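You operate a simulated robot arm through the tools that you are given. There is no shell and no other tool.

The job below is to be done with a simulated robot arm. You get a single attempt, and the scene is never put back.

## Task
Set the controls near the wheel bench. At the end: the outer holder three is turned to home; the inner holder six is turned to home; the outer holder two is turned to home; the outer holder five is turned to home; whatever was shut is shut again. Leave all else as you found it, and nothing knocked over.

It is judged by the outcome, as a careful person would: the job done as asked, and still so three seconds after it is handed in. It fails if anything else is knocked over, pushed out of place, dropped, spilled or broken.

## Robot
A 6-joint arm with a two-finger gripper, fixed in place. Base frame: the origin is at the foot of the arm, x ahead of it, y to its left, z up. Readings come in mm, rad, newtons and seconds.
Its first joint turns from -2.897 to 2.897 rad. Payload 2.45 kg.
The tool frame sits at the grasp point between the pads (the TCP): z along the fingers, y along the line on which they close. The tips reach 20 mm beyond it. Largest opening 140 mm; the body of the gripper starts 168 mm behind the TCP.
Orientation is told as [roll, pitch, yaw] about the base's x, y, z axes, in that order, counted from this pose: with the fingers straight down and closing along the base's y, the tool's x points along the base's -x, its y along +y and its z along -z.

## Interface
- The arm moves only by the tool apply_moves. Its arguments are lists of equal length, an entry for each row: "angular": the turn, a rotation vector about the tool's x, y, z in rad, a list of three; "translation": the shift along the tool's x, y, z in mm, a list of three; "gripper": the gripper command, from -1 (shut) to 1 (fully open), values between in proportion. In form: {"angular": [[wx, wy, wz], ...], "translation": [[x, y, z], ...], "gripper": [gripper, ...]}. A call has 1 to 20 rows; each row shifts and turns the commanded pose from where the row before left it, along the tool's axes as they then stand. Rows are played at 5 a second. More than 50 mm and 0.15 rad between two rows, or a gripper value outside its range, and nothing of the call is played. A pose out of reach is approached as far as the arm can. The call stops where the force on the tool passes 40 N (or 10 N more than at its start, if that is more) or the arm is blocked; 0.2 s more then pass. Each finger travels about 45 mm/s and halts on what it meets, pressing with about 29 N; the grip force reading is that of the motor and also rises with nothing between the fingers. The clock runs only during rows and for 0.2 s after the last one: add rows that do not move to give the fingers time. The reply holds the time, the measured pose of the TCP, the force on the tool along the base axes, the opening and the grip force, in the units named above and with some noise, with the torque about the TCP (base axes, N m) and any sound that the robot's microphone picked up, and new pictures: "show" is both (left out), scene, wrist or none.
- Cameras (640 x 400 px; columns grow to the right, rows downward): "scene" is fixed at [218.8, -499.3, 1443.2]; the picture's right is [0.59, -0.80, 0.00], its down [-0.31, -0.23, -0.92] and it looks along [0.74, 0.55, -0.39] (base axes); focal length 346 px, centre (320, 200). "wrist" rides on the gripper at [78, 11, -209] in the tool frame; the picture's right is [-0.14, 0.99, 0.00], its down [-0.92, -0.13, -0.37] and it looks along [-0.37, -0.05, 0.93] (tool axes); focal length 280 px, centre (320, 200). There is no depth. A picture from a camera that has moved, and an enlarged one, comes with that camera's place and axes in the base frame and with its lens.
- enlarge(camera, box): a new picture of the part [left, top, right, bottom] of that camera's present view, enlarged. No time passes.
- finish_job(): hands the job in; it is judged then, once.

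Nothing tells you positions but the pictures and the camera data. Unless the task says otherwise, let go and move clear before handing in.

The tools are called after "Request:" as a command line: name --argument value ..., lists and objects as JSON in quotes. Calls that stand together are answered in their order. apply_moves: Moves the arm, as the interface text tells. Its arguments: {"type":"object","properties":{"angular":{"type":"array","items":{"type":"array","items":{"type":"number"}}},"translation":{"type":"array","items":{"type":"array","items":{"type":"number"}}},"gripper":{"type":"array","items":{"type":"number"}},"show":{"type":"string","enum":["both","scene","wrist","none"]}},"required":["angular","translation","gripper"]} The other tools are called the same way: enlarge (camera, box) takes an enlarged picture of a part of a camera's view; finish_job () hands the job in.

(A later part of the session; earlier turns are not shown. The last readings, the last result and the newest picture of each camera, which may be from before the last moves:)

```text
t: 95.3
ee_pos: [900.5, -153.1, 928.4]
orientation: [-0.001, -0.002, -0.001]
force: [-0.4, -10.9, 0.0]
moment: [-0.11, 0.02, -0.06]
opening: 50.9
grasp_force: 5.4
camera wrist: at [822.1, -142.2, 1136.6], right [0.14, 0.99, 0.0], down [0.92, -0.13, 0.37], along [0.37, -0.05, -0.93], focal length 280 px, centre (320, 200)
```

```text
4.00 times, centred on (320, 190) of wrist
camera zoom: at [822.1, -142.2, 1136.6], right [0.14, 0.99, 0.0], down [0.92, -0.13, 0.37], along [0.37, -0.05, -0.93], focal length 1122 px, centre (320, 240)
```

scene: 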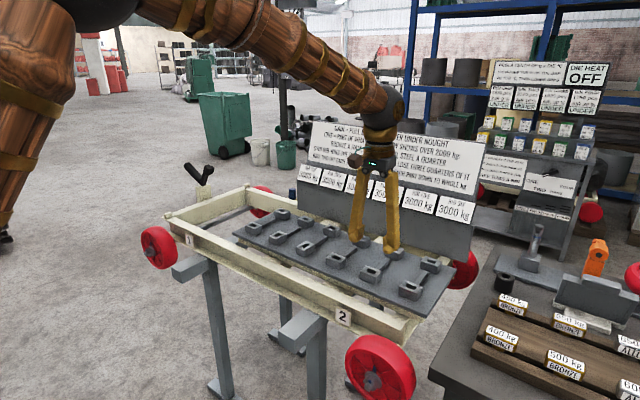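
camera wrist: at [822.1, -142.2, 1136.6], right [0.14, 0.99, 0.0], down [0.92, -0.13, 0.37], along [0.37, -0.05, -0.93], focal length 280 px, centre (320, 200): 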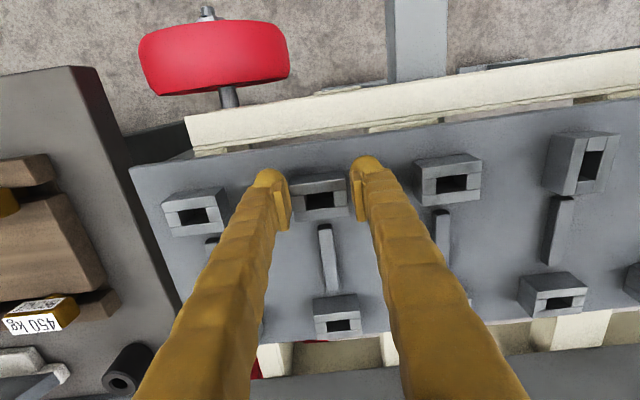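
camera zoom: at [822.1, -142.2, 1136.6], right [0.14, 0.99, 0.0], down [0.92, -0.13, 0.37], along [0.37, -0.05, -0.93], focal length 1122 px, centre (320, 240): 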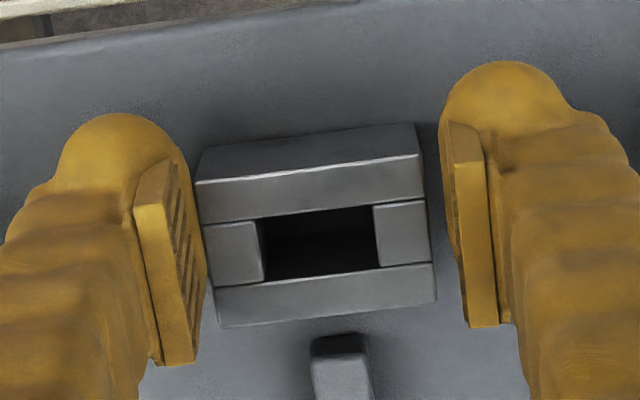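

Request:
apply_moves --angular '[[0, 0, 0], [0, 0, 0], [0, 0, 0], [0, 0, 0.05], [0, 0, 0.05], [0, 0, 0.05], [0, 0, 0.05], [0, 0, 0.05], [0, 0, 0.05], [0, 0, 0.05], [0, 0, 0.05], [0, 0, 0]]' --translation '[[0, -1.7, 1.5], [0, 0, 0], [0, 0, 0], [0, 0.4, 0], [0, 0.4, 0], [0, 0.4, 0], [0, 0.4, 0], [0, 0.4, 0], [0, 0.4, 0], [0, 0.4, 0], [0, 0.4, 0], [0, 0, 0]]' --gripper '[-0.36, -0.37, -0.37, -0.37, -0.37, -0.37, -0.37, -0.37, -0.37, -0.37, -0.37, -0.37]' --show "wrist"

Request:
enlarge --camera "wrist" --box '[240, 140, 400, 240]'

```text
t: 97.5
ee_pos: [899.6, -152.1, 926.4]
orientation: [0.0, -0.006, -0.342]
force: [3.0, 2.7, -4.5]
moment: [-0.12, 0.06, 0.06]
opening: 47.3
grasp_force: 45.6
stopped in row 11: the force on the tool passed its limit at 41 N (the readings are from after the stop); the commanded pose is now the measured one
camera wrist: at [829.4, -115.2, 1134.5], right [0.46, 0.89, 0.0], down [0.82, -0.43, 0.37], along [0.33, -0.17, -0.93], focal length 280 px, centre (320, 200)
```

wrist: 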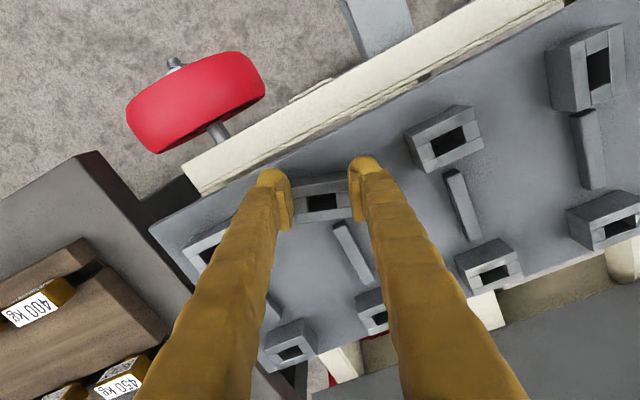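

```text
4.00 times, centred on (320, 190) of wrist
camera zoom: at [829.4, -115.2, 1134.5], right [0.46, 0.89, 0.0], down [0.82, -0.43, 0.37], along [0.33, -0.17, -0.93], focal length 1122 px, centre (320, 240)
```

zoom: 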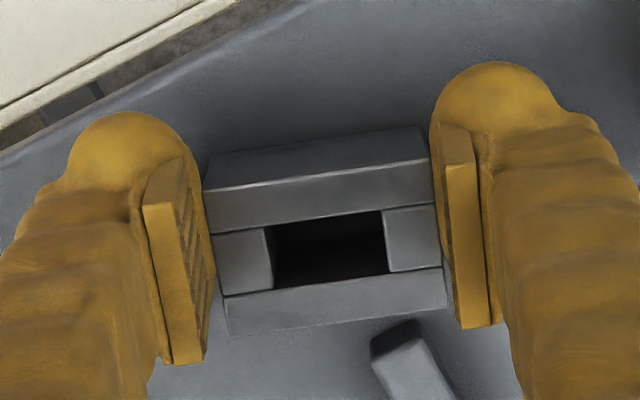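

A side load stopped that partway (holder at about −0.34 rad). I'll relax the grip to shed it, re-close and go on.

Request:
apply_moves --angular '[[0, 0, 0], [0, 0, 0], [0, 0, 0], [0, 0, 0], [0, 0, 0.05], [0, 0, 0.05], [0, 0, 0.05], [0, 0, 0.05], [0, 0, 0.05], [0, 0, 0.05], [0, 0, 0]]' --translation '[[0, 0, 0], [-1, 0, 0], [0, 0, 0], [0, 0, 0], [0, 0.43, 0], [0, 0.43, 0], [0, 0.43, 0], [0, 0.43, 0], [0, 0.43, 0], [0, 0.43, 0], [0, 0, 0]]' --gripper '[-0.25, -0.25, -0.36, -0.36, -0.36, -0.36, -0.36, -0.36, -0.36, -0.36, -0.36]' --show "none"

Request:
apply_moves --angular '[[0, 0, 0], [0, 0, 0], [0, 0, 0], [0, 0, 0], [0, 0, 0.05], [0, 0, 0.05], [0, 0, 0.05], [0, 0, 0.05], [0, 0, 0.05], [0, 0, 0.05], [0, 0, 0]]' --translation '[[0, 0, 0], [0, 0, 0], [0, 0, 0], [0, 0, 0], [0, 0.43, 0], [0, 0.43, 0], [0, 0.43, 0], [0, 0.43, 0], [0, 0.43, 0], [0, 0.43, 0], [0, 0, 0]]' --gripper '[-0.25, -0.25, -0.36, -0.36, -0.36, -0.36, -0.36, -0.36, -0.36, -0.36, -0.36]' --show "wrist"

Request:
enlarge --camera "wrist" --box '[240, 140, 400, 240]'

```text
t: 99.9
ee_pos: [902.9, -150.8, 925.6]
orientation: [0.002, -0.004, -0.641]
force: [-0.9, 21.0, -6.8]
moment: [0.21, -0.05, 0.1]
opening: 47.3
grasp_force: 45.4
```

```text
t: 102.3
ee_pos: [903.9, -147.6, 926.1]
orientation: [0.003, -0.003, -0.94]
force: [5.8, 4.0, -2.6]
moment: [0.04, 0.02, 0.05]
opening: 49.3
grasp_force: 2.9
camera wrist: at [865.7, -78.5, 1135.2], right [0.88, 0.47, 0.0], down [0.44, -0.82, 0.37], along [0.18, -0.33, -0.93], focal length 280 px, centre (320, 200)
```

wrist: 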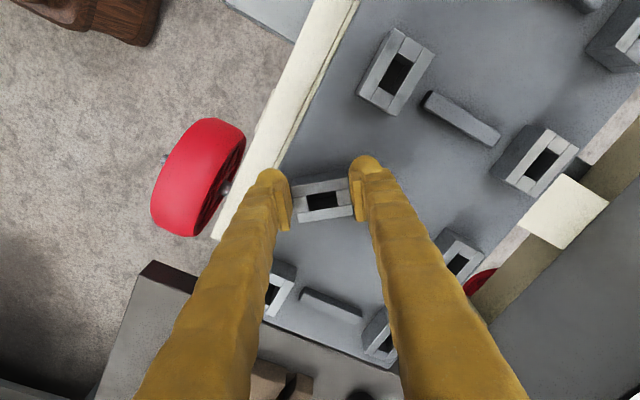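

```text
4.00 times, centred on (320, 190) of wrist
camera zoom: at [865.7, -78.5, 1135.2], right [0.88, 0.47, 0.0], down [0.44, -0.82, 0.37], along [0.18, -0.33, -0.93], focal length 1122 px, centre (320, 240)
```

zoom: 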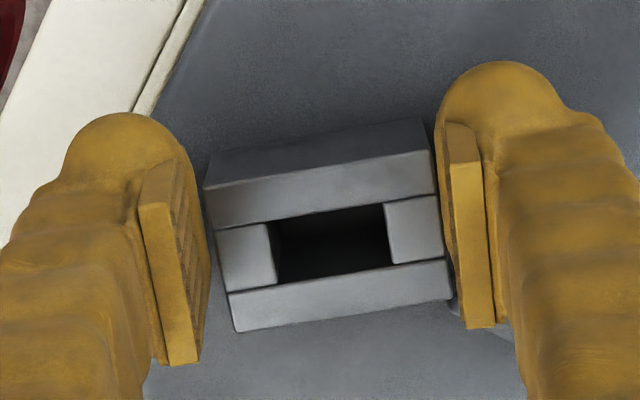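

Holder five is at about −0.91 rad. Now the switch to gripping its long faces.

Request:
apply_moves --angular '[[0, 0, 0], [0, 0, 0], [0, 0, 0], [0, 0, 0], [0, 0, 0], [0, 0, -0.1445], [0, 0, -0.1445], [0, 0, -0.1445], [0, 0, -0.1445], [0, 0, -0.1445], [0, 0, -0.1445], [0, 0, -0.1445], [0, 0, -0.1445], [0, 0, -0.1445], [0, 0, -0.1445], [0, 0, -0.1445], [0, 0, 0]]' --translation '[[0, 0, 0], [0, 0, 0], [0, 0, -25], [0, 0, -30], [-8.75, -5.15, 0], [0, 0, 0], [0, 0, 0], [0, 0, 0], [0, 0, 0], [0, 0, 0], [0, 0, 0], [0, 0, 0], [0, 0, 0], [0, 0, 0], [0, 0, 0], [0, 0, 0], [0, 0, 0]]' --gripper '[-0.2, -0.1, -0.1, -0.1, -0.2, -0.2, -0.2, -0.2, -0.2, -0.2, -0.2, -0.2, -0.2, -0.2, -0.2, -0.2, -0.2]' --show "wrist"

Request:
enlarge --camera "wrist" --box '[256, 120, 384, 200]'

```text
t: 105.9
ee_pos: [903.4, -158.8, 980.3]
orientation: [-0.003, -0.003, 0.652]
force: [-0.2, 0.2, -0.1]
moment: [-0.02, 0.0, -0.03]
opening: 56.2
grasp_force: 0.2
camera wrist: at [834.6, -197.2, 1189.4], right [-0.49, 0.87, 0.0], down [0.81, 0.46, 0.37], along [0.33, 0.18, -0.93], focal length 280 px, centre (320, 200)
```

wrist: 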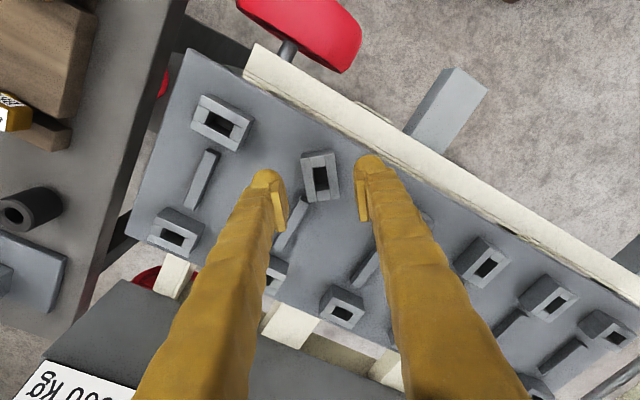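

```text
5.00 times, centred on (320, 160) of wrist
camera zoom: at [834.6, -197.2, 1189.4], right [-0.49, 0.87, 0.0], down [0.81, 0.46, 0.37], along [0.33, 0.18, -0.93], focal length 1402 px, centre (320, 400)
```

zoom: 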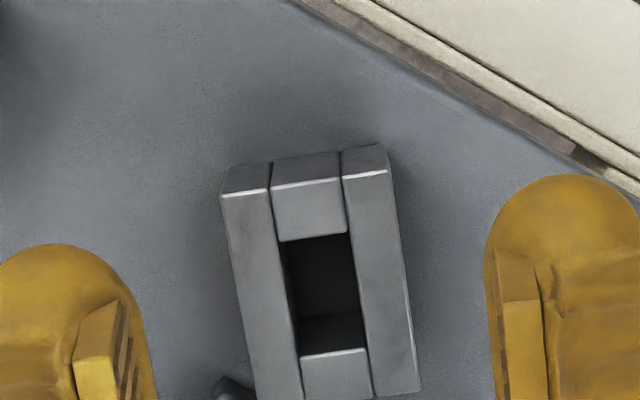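

Request:
apply_moves --angular '[[0, 0, 0], [0, 0, 0], [0, 0, 0], [0, 0, 0], [0, 0, 0], [0, 0, 0], [0, 0, 0], [0, 0, 0.05], [0, 0, 0.05], [0, 0, 0.05], [0, 0, 0.05], [0, 0, 0.05], [0, 0, 0.05], [0, 0, 0]]' --translation '[[0, -0.5, 30], [0, 0, 16], [0, 0, 7.5], [0, 0, 0], [0, 0, 0], [0, 0, 0], [0, 0, 0], [0, 0.25, 0], [0, 0.25, 0], [0, 0.25, 0], [0, 0.25, 0], [0, 0.25, 0], [0, 0.25, 0], [0, 0, 0]]' --gripper '[-0.2, -0.2, -0.2, -0.4, -0.52, -0.57, -0.57, -0.57, -0.57, -0.57, -0.57, -0.57, -0.57, -0.57]' --show "wrist"

Request:
enlarge --camera "wrist" --box '[240, 140, 400, 240]'

```text
t: 108.9
ee_pos: [904.2, -156.8, 928.5]
orientation: [-0.002, -0.003, 0.349]
force: [-0.6, 35.5, 1.2]
moment: [0.44, -0.04, 0.1]
opening: 33.7
grasp_force: 44.6
camera wrist: at [826.3, -173.7, 1136.5], right [-0.21, 0.98, 0.0], down [0.91, 0.2, 0.37], along [0.36, 0.08, -0.93], focal length 280 px, centre (320, 200)
```

wrist: 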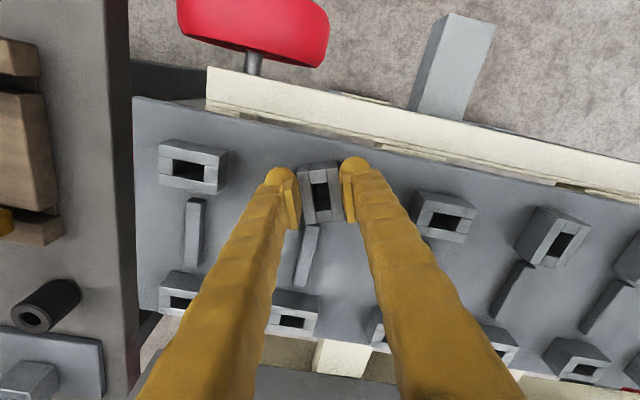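

```text
4.00 times, centred on (320, 190) of wrist
camera zoom: at [826.3, -173.7, 1136.5], right [-0.21, 0.98, 0.0], down [0.91, 0.2, 0.37], along [0.36, 0.08, -0.93], focal length 1122 px, centre (320, 240)
```

zoom: 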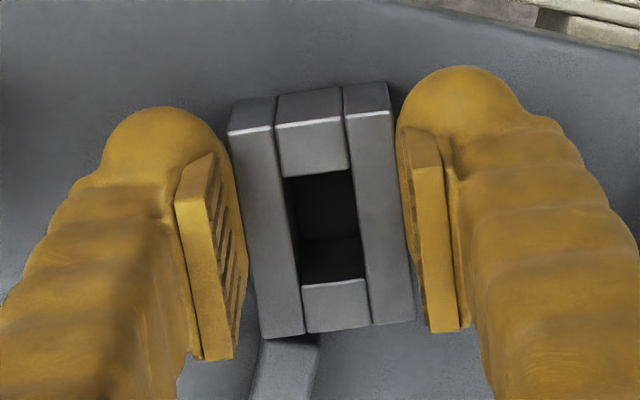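

Request:
apply_moves --angular '[[0, 0, 0], [0, 0, 0], [0, 0, 0], [0, 0, 0.05], [0, 0, 0.05], [0, 0, 0.05], [0, 0, 0.05], [0, 0, 0.05], [0, 0, 0.05], [0, 0, 0.05], [0, 0, 0.04], [0, 0, 0]]' --translation '[[0, 1.2, 0], [0, 0, 0], [0, 0, 0], [0, 0.25, 0], [0, 0.25, 0], [0, 0.25, 0], [0, 0.25, 0], [0, 0.25, 0], [0, 0.25, 0], [0, 0.25, 0], [0, 0.2, 0], [0, 0, 0]]' --gripper '[-0.45, -0.45, -0.57, -0.57, -0.57, -0.57, -0.57, -0.57, -0.57, -0.57, -0.57, -0.57]' --show "wrist"

Request:
enlarge --camera "wrist" --box '[240, 140, 400, 240]'

```text
t: 111.5
ee_pos: [903.9, -154.6, 928.2]
orientation: [-0.002, -0.004, -0.042]
force: [-9.6, -1.1, 15.8]
moment: [-0.01, 0.14, -0.01]
opening: 33.4
grasp_force: 45.4
camera wrist: at [825.0, -140.7, 1136.4], right [0.18, 0.98, 0.0], down [0.91, -0.16, 0.37], along [0.37, -0.07, -0.93], focal length 280 px, centre (320, 200)
```

wrist: 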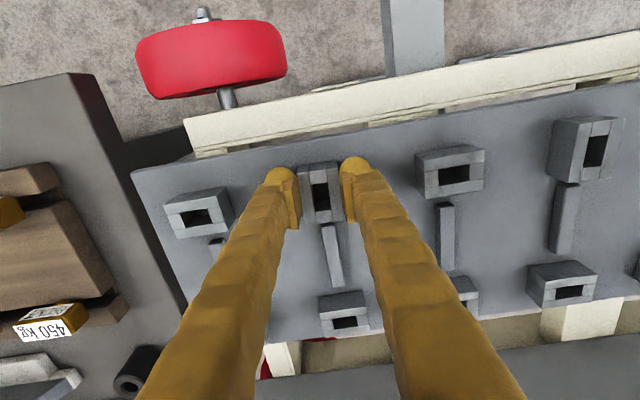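

```text
4.00 times, centred on (320, 190) of wrist
camera zoom: at [825.0, -140.7, 1136.4], right [0.18, 0.98, 0.0], down [0.91, -0.16, 0.37], along [0.37, -0.07, -0.93], focal length 1122 px, centre (320, 240)
```

zoom: 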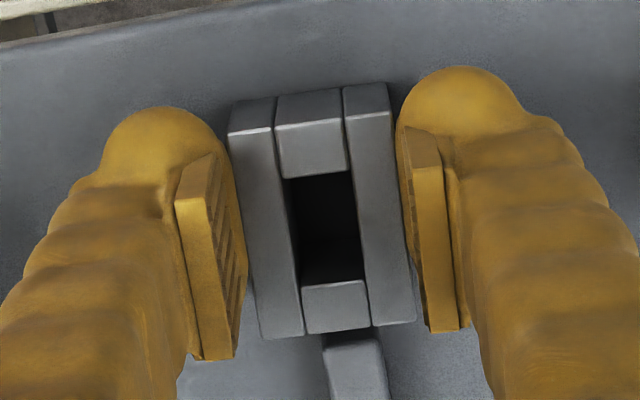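

Outer five is turned and square at about 92°. Release, rise, check it, and then look toward inner holder six.

Request:
apply_moves --angular '[[0, 0, 0], [0, 0, 0], [0, 0, 0], [0, 0, 0], [0, 0, 0], [0, 0, 0], [0, 0, 0], [0, 0, -0.042], [0, 0, 0], [0, 0, 0], [0, 0, 0]]' --translation '[[0, 0, 0], [0, 0, 0], [0, 0, 0], [0, 0, -40], [0, 0, -45], [0, 0, -45], [0, 0, -45], [0, 0, -45], [0, -45, 0], [0, -45, 0], [0, 0, 0]]' --gripper '[-0.5, -0.3, 0, 0, 0, 0, 0, 0, 0.3, 0.6, 0.8]' --show "both"

Request:
enlarge --camera "wrist" --box '[160, 90, 480, 290]'

Request:
enlarge --camera "scene" --box '[236, 200, 460, 340]'

```text
t: 113.9
ee_pos: [903.8, -245.3, 1150.4]
orientation: [-0.002, -0.005, 0.002]
force: [-0.2, 0.0, 0.5]
moment: [0.0, 0.02, 0.03]
opening: 125.9
grasp_force: 0.1
camera wrist: at [824.0, -234.3, 1357.4], right [0.14, 0.99, 0.0], down [0.92, -0.13, 0.37], along [0.37, -0.05, -0.93], focal length 280 px, centre (320, 200)
```

scene: 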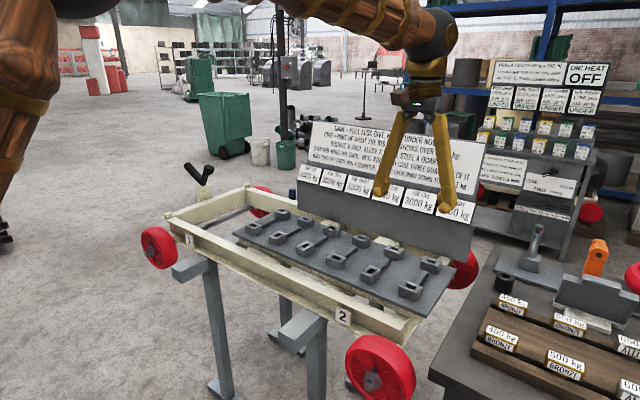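
wrist: 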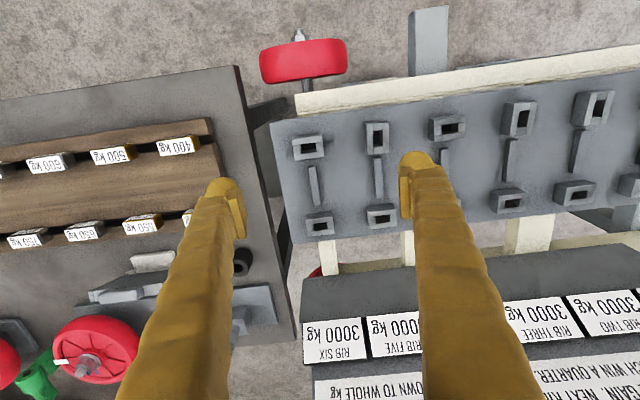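

```text
2.00 times, centred on (320, 190) of wrist
camera zoom: at [824.0, -234.3, 1357.4], right [0.14, 0.99, 0.0], down [0.92, -0.13, 0.37], along [0.37, -0.05, -0.93], focal length 561 px, centre (320, 220)
```

zoom: 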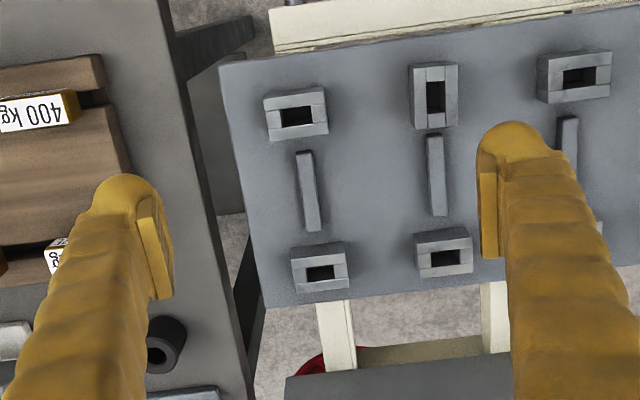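

```text
2.86 times, centred on (348, 270) of scene
camera zoom: at [218.8, -499.3, 1443.2], right [0.59, -0.8, 0.0], down [-0.31, -0.23, -0.92], along [0.74, 0.55, -0.39], focal length 989 px, centre (240, 0)
```

zoom: 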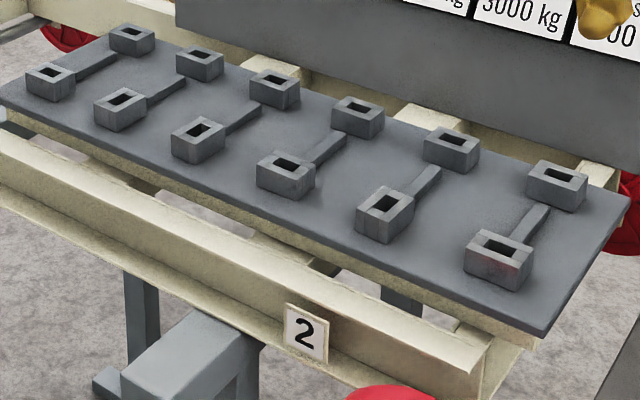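

Outer two, three and five are turned; outer one, four and six are untouched. Inner six is at about (1047, −265), roughly 1080 mm out, beyond the tool-down reach, so I'll tilt the gripper forward by 0.6 rad and approach above it.

Request:
apply_moves --angular '[[0, -0.15, 0], [0, -0.15, 0], [0, -0.15, 0], [0, -0.15, 0], [0, 0, 0], [0, 0, 0], [0, 0, 0], [0, 0, 0], [0, 0, 0], [0, 0, 0]]' --translation '[[0, 0, 0], [0, 0, 0], [0, 0, 0], [0, 0, 0], [-7.8, -3.9, 39.3], [-7.8, -3.9, 39.3], [-7.8, -3.9, 39.3], [-7.8, -3.9, 39.3], [-7.8, -3.9, 39.3], [0, 0, 0]]' --gripper '[0.3, 0.2, 0.1, 0, 0, 0, 0, 0, 0, 0]' --show "both"

Request:
enlarge --camera "wrist" --box '[240, 120, 400, 220]'

Request:
enlarge --camera "scene" --box '[360, 200, 480, 275]'

```text
t: 116.1
ee_pos: [1047.2, -264.1, 1004.8]
orientation: [-0.002, -0.606, 0.005]
force: [0.0, 0.6, 0.7]
moment: [0.01, 0.0, -0.01]
opening: 70.1
grasp_force: 0.0
camera wrist: at [864.2, -254.1, 1133.0], right [0.11, 0.99, 0.08], down [0.55, -0.13, 0.83], along [0.83, -0.05, -0.56], focal length 280 px, centre (320, 200)
```

scene: 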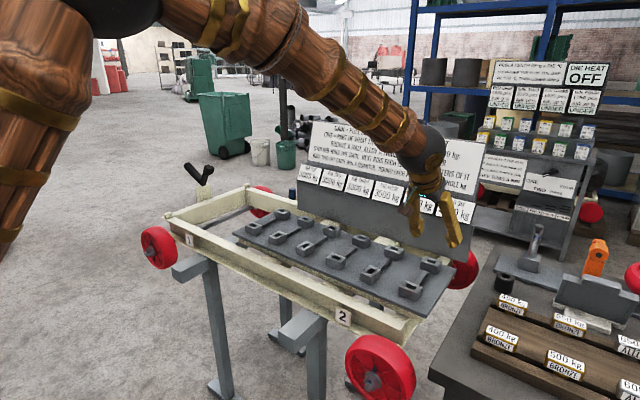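
wrist: 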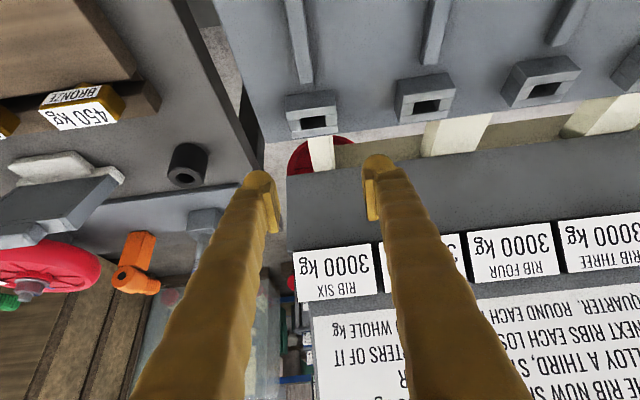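

```text
4.00 times, centred on (320, 170) of wrist
camera zoom: at [864.2, -254.1, 1133.0], right [0.11, 0.99, 0.08], down [0.55, -0.13, 0.83], along [0.83, -0.05, -0.56], focal length 1122 px, centre (320, 320)
```

zoom: 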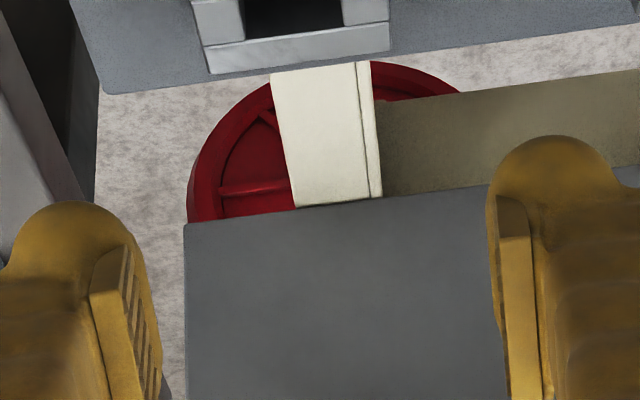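

```text
5.33 times, centred on (420, 238) of scene
camera zoom: at [218.8, -499.3, 1443.2], right [0.59, -0.8, 0.0], down [-0.31, -0.23, -0.92], along [0.74, 0.55, -0.39], focal length 1846 px, centre (-213, 0)
```

zoom: 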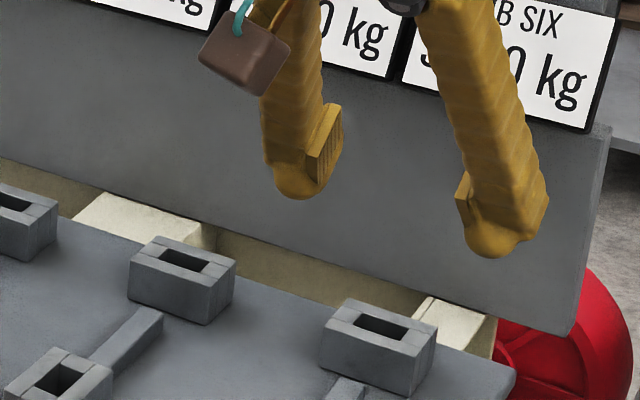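

The tilted pose reaches: TCP is at (1047, −264, 1005), about 80 mm above inner six. I'll zoom on that holder to refine its position.

Request:
enlarge --camera "wrist" --box '[250, 75, 378, 155]'

Request:
enlarge --camera "scene" --box '[415, 254, 447, 274]'

```text
5.00 times, centred on (314, 115) of wrist
camera zoom: at [864.2, -254.1, 1133.0], right [0.11, 0.99, 0.08], down [0.55, -0.13, 0.83], along [0.83, -0.05, -0.56], focal length 1402 px, centre (350, 625)
```

zoom: 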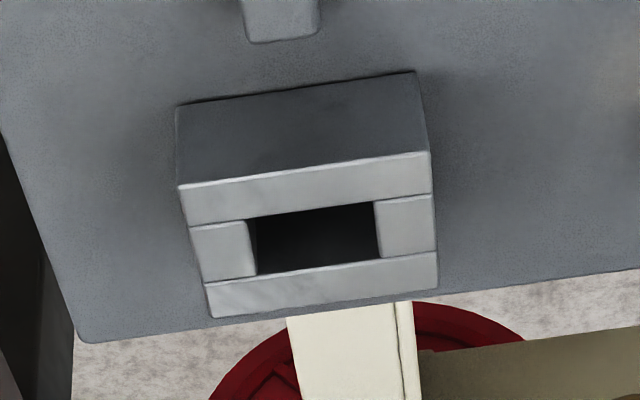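

```text
16.00 times, centred on (431, 264) of scene
camera zoom: at [218.8, -499.3, 1443.2], right [0.59, -0.8, 0.0], down [-0.31, -0.23, -0.92], along [0.74, 0.55, -0.39], focal length 5539 px, centre (-1456, -824)
```

zoom: 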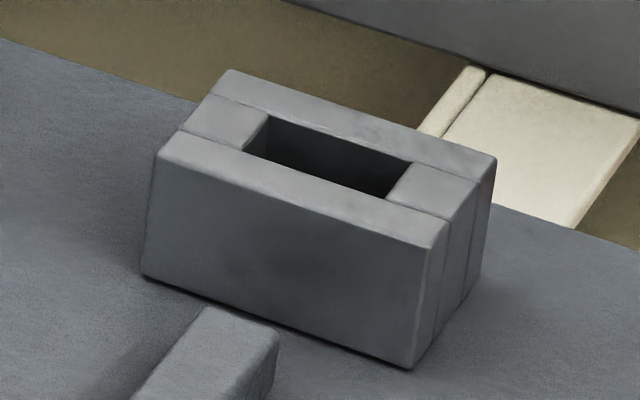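

Inner six measures about (1046, −265). I'll come straight down with the tilted gripper and grip its end faces, a bit to the far side since here the bar lies on the near side.

Request:
apply_moves --angular '[[0, 0, 0], [0, 0, 0], [0, 0, 0], [0, 0, 0]]' --translation '[[15, -0.3, 22.7], [15, -0.3, 22.7], [10, -0.3, 16], [0, 0, 0]]' --gripper '[0, 0, 0, 0]' --show "both"

Request:
enlarge --camera "wrist" --box '[240, 140, 400, 240]'

Request:
enlarge --camera "scene" --box '[395, 230, 475, 280]'

```text
t: 117.1
ee_pos: [1048.8, -265.5, 933.8]
orientation: [-0.003, -0.604, 0.002]
force: [0.0, 0.5, -0.1]
moment: [0.03, 0.02, 0.02]
opening: 69.8
grasp_force: 0.0
camera wrist: at [865.0, -254.9, 1061.5], right [0.11, 0.99, 0.08], down [0.55, -0.13, 0.83], along [0.83, -0.05, -0.56], focal length 280 px, centre (320, 200)
```

scene: 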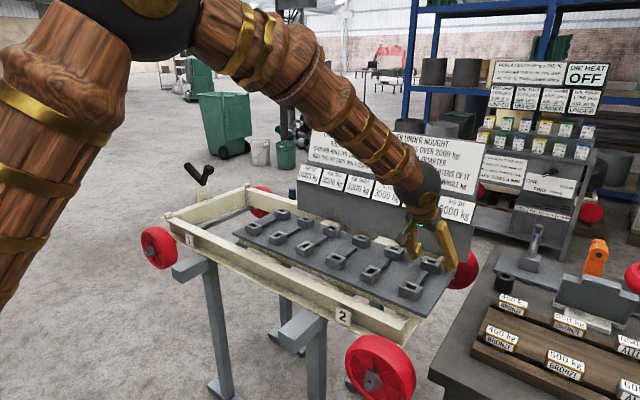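
wrist: 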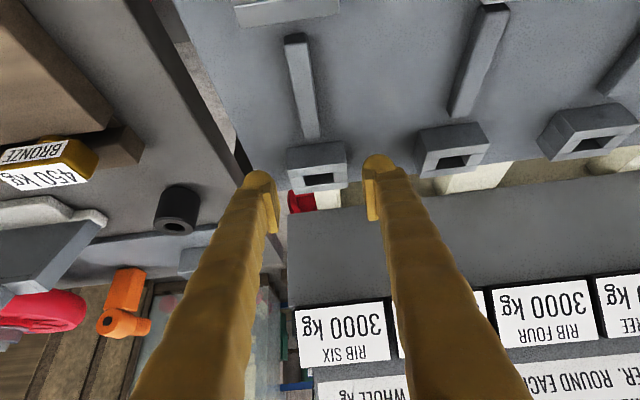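

```text
4.00 times, centred on (320, 190) of wrist
camera zoom: at [865.0, -254.9, 1061.5], right [0.11, 0.99, 0.08], down [0.55, -0.13, 0.83], along [0.83, -0.05, -0.56], focal length 1122 px, centre (320, 240)
```

zoom: 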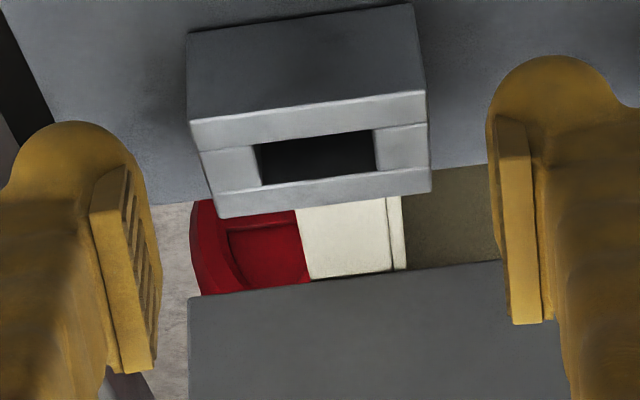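

```text
8.00 times, centred on (435, 255) of scene
camera zoom: at [218.8, -499.3, 1443.2], right [0.59, -0.8, 0.0], down [-0.31, -0.23, -0.92], along [0.74, 0.55, -0.39], focal length 2769 px, centre (-600, -240)
```

zoom: 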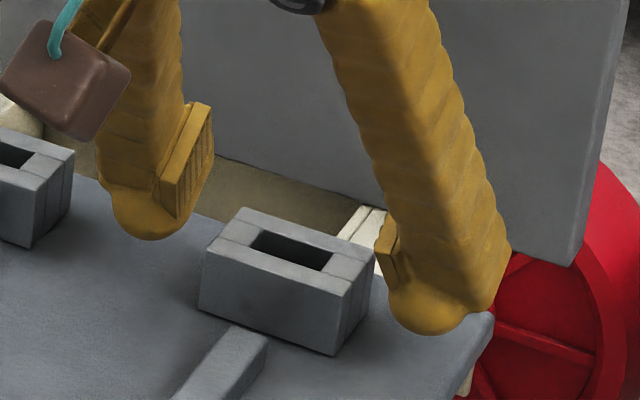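

Alignment looks right, with the fingers straddling the holder. I'll lower the last 10 mm and close gently.

Request:
apply_moves --angular '[[0, 0, 0], [0, 0, 0], [0, 0, 0], [0, 0, 0], [0, 0, 0], [0, 0, 0]]' --translation '[[3, 0, 4.5], [2.6, 0, 3.6], [0, 0, 0], [0, 0, 0], [0, 0, 0], [0, 0, 0]]' --gripper '[0, 0, -0.25, -0.34, -0.38, -0.38]' --show "both"

Request:
enlarge --camera "wrist" --box '[240, 140, 400, 240]'

Request:
enlarge --camera "scene" --box '[395, 230, 475, 280]'

```text
t: 118.5
ee_pos: [1047.6, -265.5, 924.7]
orientation: [-0.002, -0.604, 0.004]
force: [-1.0, 11.1, 0.9]
moment: [0.16, 0.0, 0.0]
opening: 47.1
grasp_force: 36.2
camera wrist: at [865.4, -254.8, 1052.1], right [0.11, 0.99, 0.08], down [0.55, -0.13, 0.83], along [0.83, -0.05, -0.56], focal length 280 px, centre (320, 200)
```

scene: 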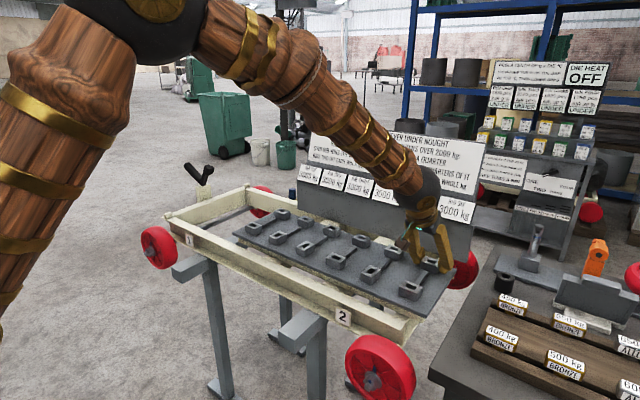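
wrist: 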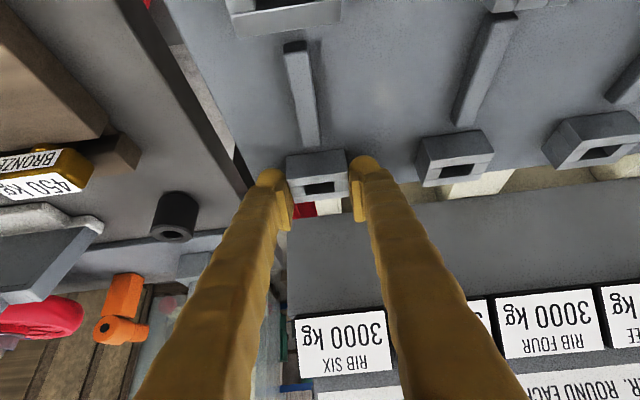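

```text
4.00 times, centred on (320, 190) of wrist
camera zoom: at [865.4, -254.8, 1052.1], right [0.11, 0.99, 0.08], down [0.55, -0.13, 0.83], along [0.83, -0.05, -0.56], focal length 1122 px, centre (320, 240)
```

zoom: 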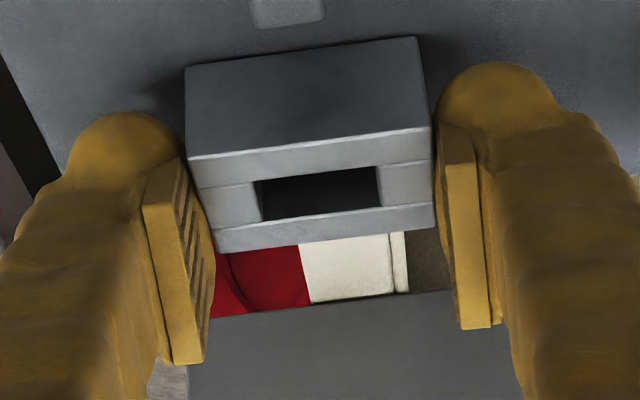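

```text
8.00 times, centred on (435, 255) of scene
camera zoom: at [218.8, -499.3, 1443.2], right [0.59, -0.8, 0.0], down [-0.31, -0.23, -0.92], along [0.74, 0.55, -0.39], focal length 2769 px, centre (-600, -240)
```

zoom: 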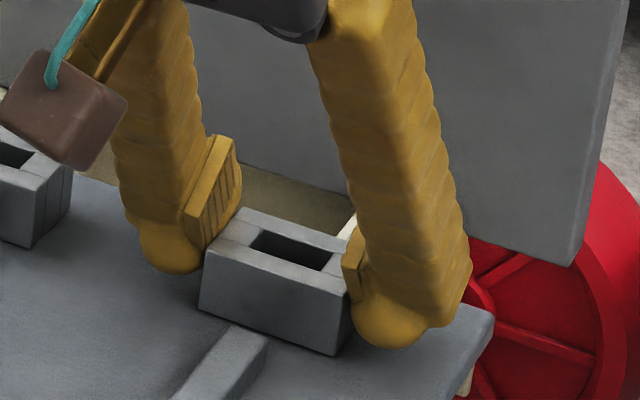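

Gripped (47.1 mm). I'll try a small clockwise turn about the vertical and feel the torque.

Request:
apply_moves --angular '[[0.0114, 0, 0.0164], [0.0114, 0, 0.0164], [0, 0, 0]]' --translation '[[0, -0.06, 0], [0, -0.06, 0], [0, 0, 0]]' --gripper '[-0.37, -0.37, -0.37]' --show "none"

Request:
apply_moves --angular '[[0.0171, 0, 0.0247], [0.0171, 0, 0.0247], [0, 0, 0]]' --translation '[[0, -0.1, 0], [0, -0.1, 0], [0, 0, 0]]' --gripper '[-0.37, -0.37, -0.37]' --show "wrist"

Request:
enlarge --camera "wrist" --box '[240, 140, 400, 240]'

```text
t: 119.3
ee_pos: [1048.5, -265.2, 924.2]
orientation: [-0.001, -0.604, -0.037]
force: [-2.6, 25.9, -5.5]
moment: [0.37, -0.09, 0.03]
opening: 47.2
grasp_force: 45.2
```

```text
t: 120.1
ee_pos: [1048.1, -265.6, 924.3]
orientation: [-0.002, -0.605, -0.097]
force: [-16.8, 35.0, -2.4]
moment: [0.27, 0.28, 0.03]
opening: 47.0
grasp_force: 44.6
camera wrist: at [867.4, -236.4, 1052.2], right [0.21, 0.97, 0.08], down [0.53, -0.18, 0.83], along [0.82, -0.13, -0.56], focal length 280 px, centre (320, 200)
```

wrist: 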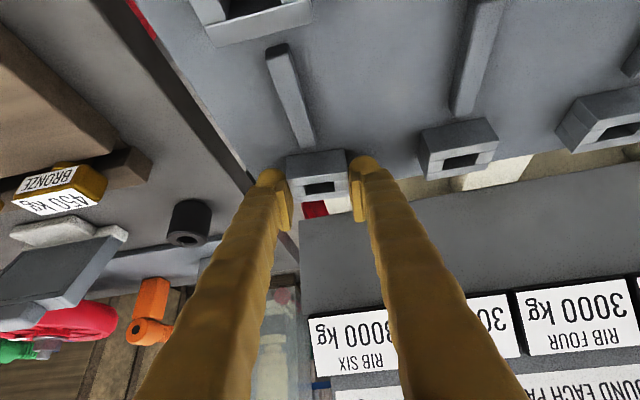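

```text
4.00 times, centred on (320, 190) of wrist
camera zoom: at [867.4, -236.4, 1052.2], right [0.21, 0.97, 0.08], down [0.53, -0.18, 0.83], along [0.82, -0.13, -0.56], focal length 1122 px, centre (320, 240)
```

zoom: 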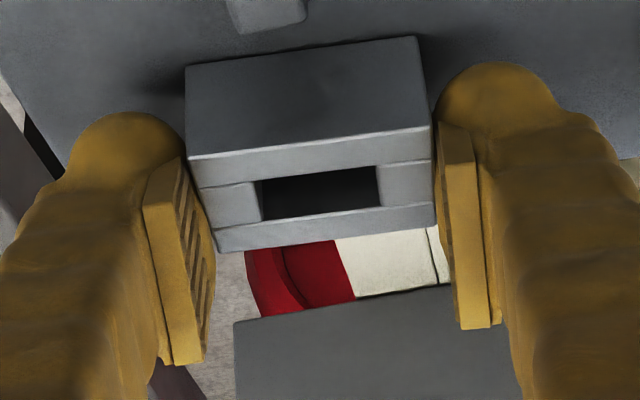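

Clockwise is free here as well and the holder follows. I'll shed the side load by relaxing and re-closing, then continue in small batches.

Request:
apply_moves --angular '[[0, 0, 0], [0, 0, 0], [0, 0, 0], [0, 0, 0], [0.0285, 0, 0.0411], [0.0285, 0, 0.0411], [0.0285, 0, 0.0411], [0.0285, 0, 0.0411], [0, 0, 0]]' --translation '[[0, 0, 0], [0, 0.5, 0], [0, 0, 0], [0, 0, 0], [0, -0.1, 0], [0, -0.1, 0], [0, -0.1, 0], [0, -0.1, 0], [0, 0, 0]]' --gripper '[-0.27, -0.27, -0.36, -0.36, -0.36, -0.36, -0.36, -0.36, -0.36]' --show "wrist"

Request:
enlarge --camera "wrist" --box '[240, 140, 400, 240]'

```text
t: 122.1
ee_pos: [1048.9, -266.1, 925.2]
orientation: [-0.002, -0.603, -0.297]
force: [5.9, 13.2, -1.8]
moment: [0.03, -0.15, 0.01]
opening: 47.1
grasp_force: 45.6
camera wrist: at [877.1, -200.6, 1052.4], right [0.4, 0.91, 0.08], down [0.49, -0.28, 0.83], along [0.78, -0.29, -0.56], focal length 280 px, centre (320, 200)
```

wrist: 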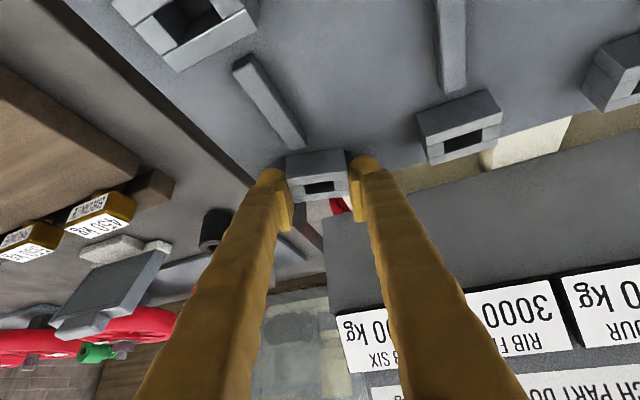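

```text
4.00 times, centred on (320, 190) of wrist
camera zoom: at [877.1, -200.6, 1052.4], right [0.4, 0.91, 0.08], down [0.49, -0.28, 0.83], along [0.78, -0.29, -0.56], focal length 1122 px, centre (320, 240)
```

zoom: 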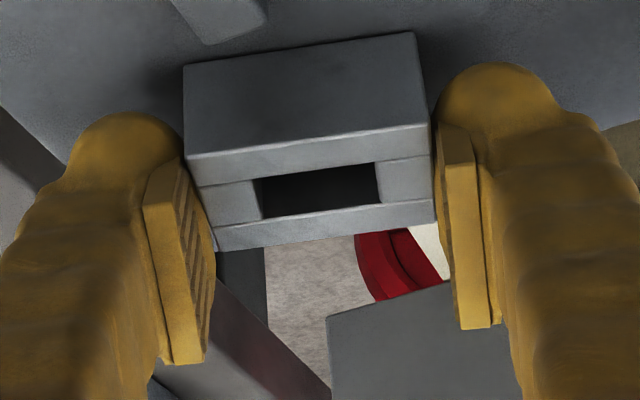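

Going well (holder at about −0.30 rad). Continue.

Request:
apply_moves --angular '[[0, 0, 0], [0, 0, 0], [0, 0, 0], [0, 0, 0], [0.0285, 0, 0.0411], [0.0285, 0, 0.0411], [0.0285, 0, 0.0411], [0.0285, 0, 0.0411], [0.0285, 0, 0.0411], [0, 0, 0]]' --translation '[[0, 0, 0], [0, 0.2, 0], [0, 0, 0], [0, 0, 0], [0, -0.1, 0], [0, -0.1, 0], [0, -0.1, 0], [0, -0.1, 0], [0, -0.1, 0], [0, 0, 0]]' --gripper '[-0.27, -0.27, -0.36, -0.36, -0.36, -0.36, -0.36, -0.36, -0.36, -0.36]' --show "none"

Request:
apply_moves --angular '[[0, 0, 0], [0, 0, 0], [0, 0, 0], [0, 0, 0], [0.0285, 0, 0.0411], [0.0285, 0, 0.0411], [0.0285, 0, 0.0411], [0.0285, 0, 0.0411], [0.0285, 0, 0.0411], [0, 0, 0]]' --translation '[[0, 0, 0], [0, 0, 0], [0, 0, 0], [0, 0, 0], [0, -0.1, 0], [0, -0.1, 0], [0, -0.1, 0], [0, -0.1, 0], [0, -0.1, 0], [0, 0, 0]]' --gripper '[-0.27, -0.27, -0.36, -0.36, -0.36, -0.36, -0.36, -0.36, -0.36, -0.36]' --show "both"

Request:
enlarge --camera "wrist" --box '[240, 140, 400, 240]'

Request:
enlarge --camera "scene" --box '[395, 230, 475, 280]'

```text
t: 124.3
ee_pos: [1049.7, -264.8, 925.7]
orientation: [-0.003, -0.605, -0.548]
force: [-8.2, 25.6, 12.7]
moment: [0.19, 0.02, 0.06]
opening: 47.0
grasp_force: 45.6
```

```text
t: 126.5
ee_pos: [1048.7, -266.3, 925.3]
orientation: [-0.001, -0.606, -0.795]
force: [5.3, 6.8, 0.5]
moment: [0.04, -0.09, 0.09]
opening: 50.4
grasp_force: 4.3
camera wrist: at [928.7, -126.9, 1052.5], right [0.79, 0.61, 0.08], down [0.29, -0.48, 0.83], along [0.54, -0.63, -0.56], focal length 280 px, centre (320, 200)
```

scene: 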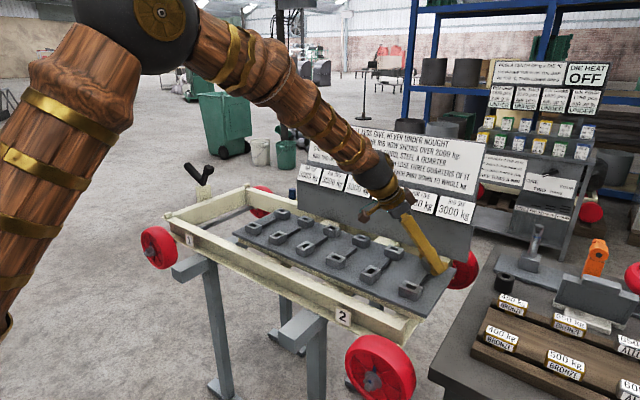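
wrist: 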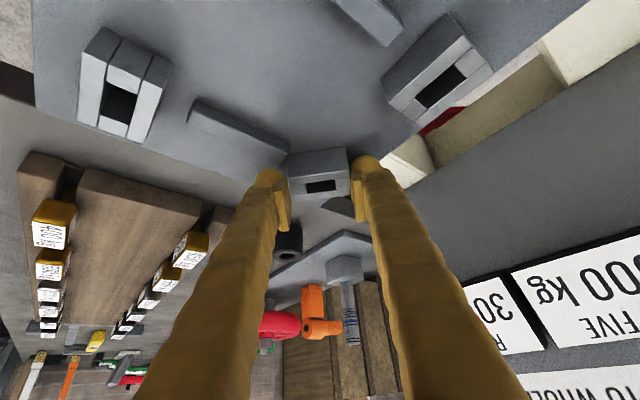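

```text
4.00 times, centred on (320, 190) of wrist
camera zoom: at [928.7, -126.9, 1052.5], right [0.79, 0.61, 0.08], down [0.29, -0.48, 0.83], along [0.54, -0.63, -0.56], focal length 1122 px, centre (320, 240)
```

zoom: 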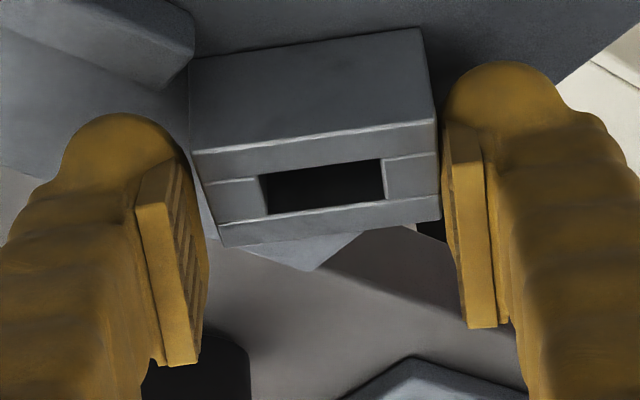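

```text
8.00 times, centred on (435, 255) of scene
camera zoom: at [218.8, -499.3, 1443.2], right [0.59, -0.8, 0.0], down [-0.31, -0.23, -0.92], along [0.74, 0.55, -0.39], focal length 2769 px, centre (-600, -240)
```

zoom: 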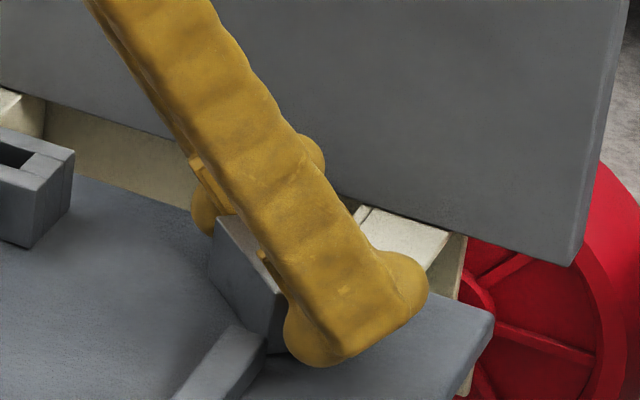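

Request:
apply_moves --angular '[[0, 0, 0], [0, 0, 0], [0, 0, 0], [0.0285, 0, 0.0411], [0.0285, 0, 0.0411], [0.0285, 0, 0.0411], [0, 0, 0]]' --translation '[[0, 1.5, 0], [0, 0, 0], [0, 0, 0], [0, -0.1, 0], [0, -0.1, 0], [0, -0.1, 0], [0, 0, 0]]' --gripper '[-0.36, -0.37, -0.37, -0.37, -0.37, -0.37, -0.37]' --show "wrist"

Request:
enlarge --camera "wrist" --box '[240, 140, 400, 240]'

```text
t: 128.1
ee_pos: [1049.8, -264.7, 924.8]
orientation: [-0.003, -0.606, -0.945]
force: [5.0, 5.2, -4.0]
moment: [0.0, -0.01, 0.01]
opening: 49.0
grasp_force: 2.8
camera wrist: at [951.3, -110.1, 1051.9], right [0.87, 0.49, 0.08], down [0.22, -0.52, 0.83], along [0.44, -0.7, -0.56], focal length 280 px, centre (320, 200)
```

wrist: 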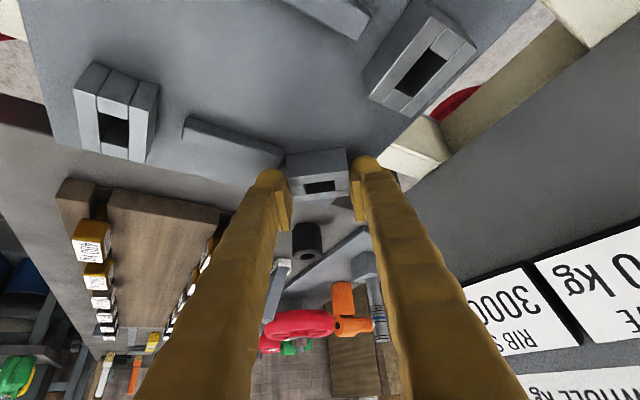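

```text
4.00 times, centred on (320, 190) of wrist
camera zoom: at [951.3, -110.1, 1051.9], right [0.87, 0.49, 0.08], down [0.22, -0.52, 0.83], along [0.44, -0.7, -0.56], focal length 1122 px, centre (320, 240)
```

zoom: 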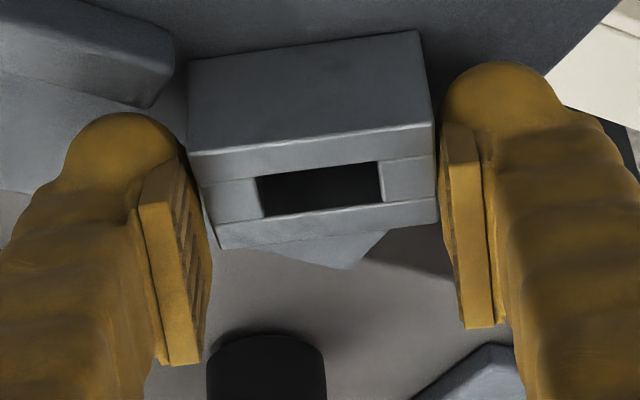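

Inner six is at about −0.94 rad. From the contacts I now place its pivot at about (1051, −265) with its top near z 915 (the panel slopes down slightly). I'll rise, swing the gripper round for the long faces, and look.

Request:
apply_moves --angular '[[0, 0, 0], [0, 0, 0], [0, 0, 0], [0, 0, 0], [-0.0795, 0, -0.1147], [-0.0795, 0, -0.1147], [-0.0795, 0, -0.1147], [-0.0795, 0, -0.1147], [-0.0795, 0, -0.1147], [-0.0795, 0, -0.1147], [-0.0795, 0, -0.1147], [-0.0795, 0, -0.1147], [-0.0795, 0, -0.1147], [-0.0795, 0, -0.1147], [0, 0, 0], [0, 0, 0]]' --translation '[[0, 0, 0], [0, 0, 0], [-17.1, 0, -24.65], [-17.1, 0, -24.65], [0, 0, 0], [0, 0, 0], [0, 0, 0], [0, 0, 0], [0, 0, 0], [0, 0, 0], [0, 0, 0], [0, 0, 0], [0, 0, 0], [0, 0, 0], [-3.5, -1.4, 2.4], [0, 0, 0]]' --gripper '[-0.2, -0.1, -0.1, -0.1, -0.1, -0.1, -0.1, -0.1, -0.1, -0.1, -0.1, -0.1, -0.1, -0.1, -0.1, -0.1]' --show "both"

Request:
enlarge --camera "wrist" --box '[240, 100, 400, 200]'

Request:
enlarge --camera "scene" --box '[395, 230, 475, 280]'

```text
t: 131.5
ee_pos: [1053.9, -263.9, 986.6]
orientation: [-0.001, -0.605, 0.45]
force: [-0.5, 0.5, 0.3]
moment: [-0.03, -0.01, -0.02]
opening: 63.1
grasp_force: 0.0
camera wrist: at [884.3, -334.6, 1113.1], right [-0.33, 0.94, 0.08], down [0.55, 0.12, 0.83], along [0.77, 0.32, -0.56], focal length 280 px, centre (320, 200)
```

scene: 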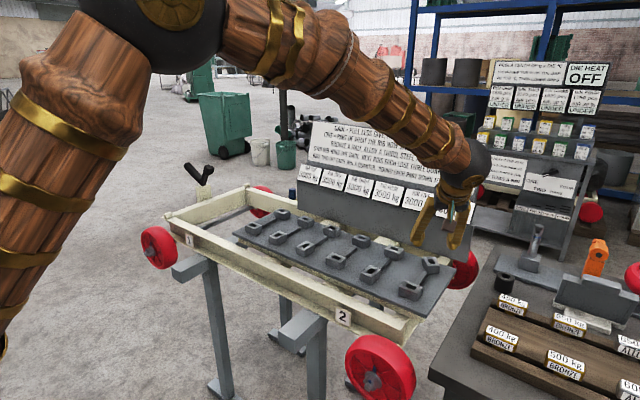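
wrist: 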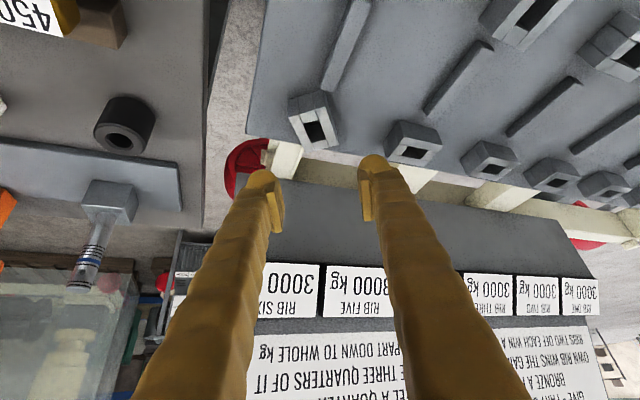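

```text
4.00 times, centred on (320, 150) of wrist
camera zoom: at [884.3, -334.6, 1113.1], right [-0.33, 0.94, 0.08], down [0.55, 0.12, 0.83], along [0.77, 0.32, -0.56], focal length 1122 px, centre (320, 400)
```

zoom: 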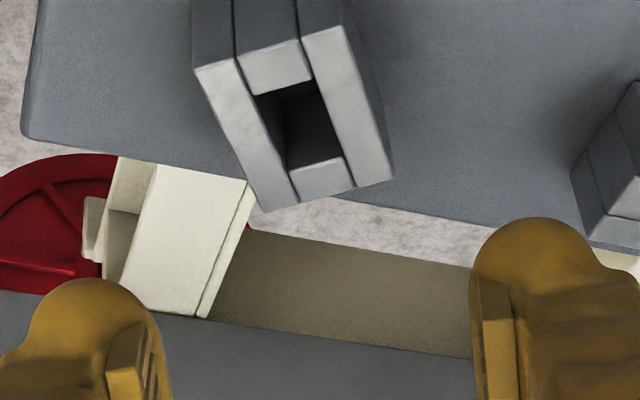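

```text
8.00 times, centred on (435, 255) of scene
camera zoom: at [218.8, -499.3, 1443.2], right [0.59, -0.8, 0.0], down [-0.31, -0.23, -0.92], along [0.74, 0.55, -0.39], focal length 2769 px, centre (-600, -240)
```

zoom: 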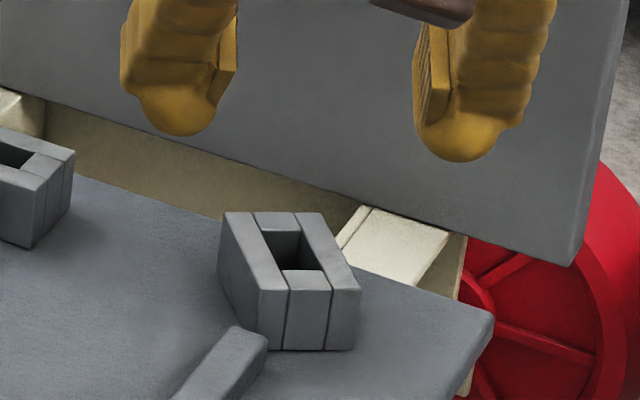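

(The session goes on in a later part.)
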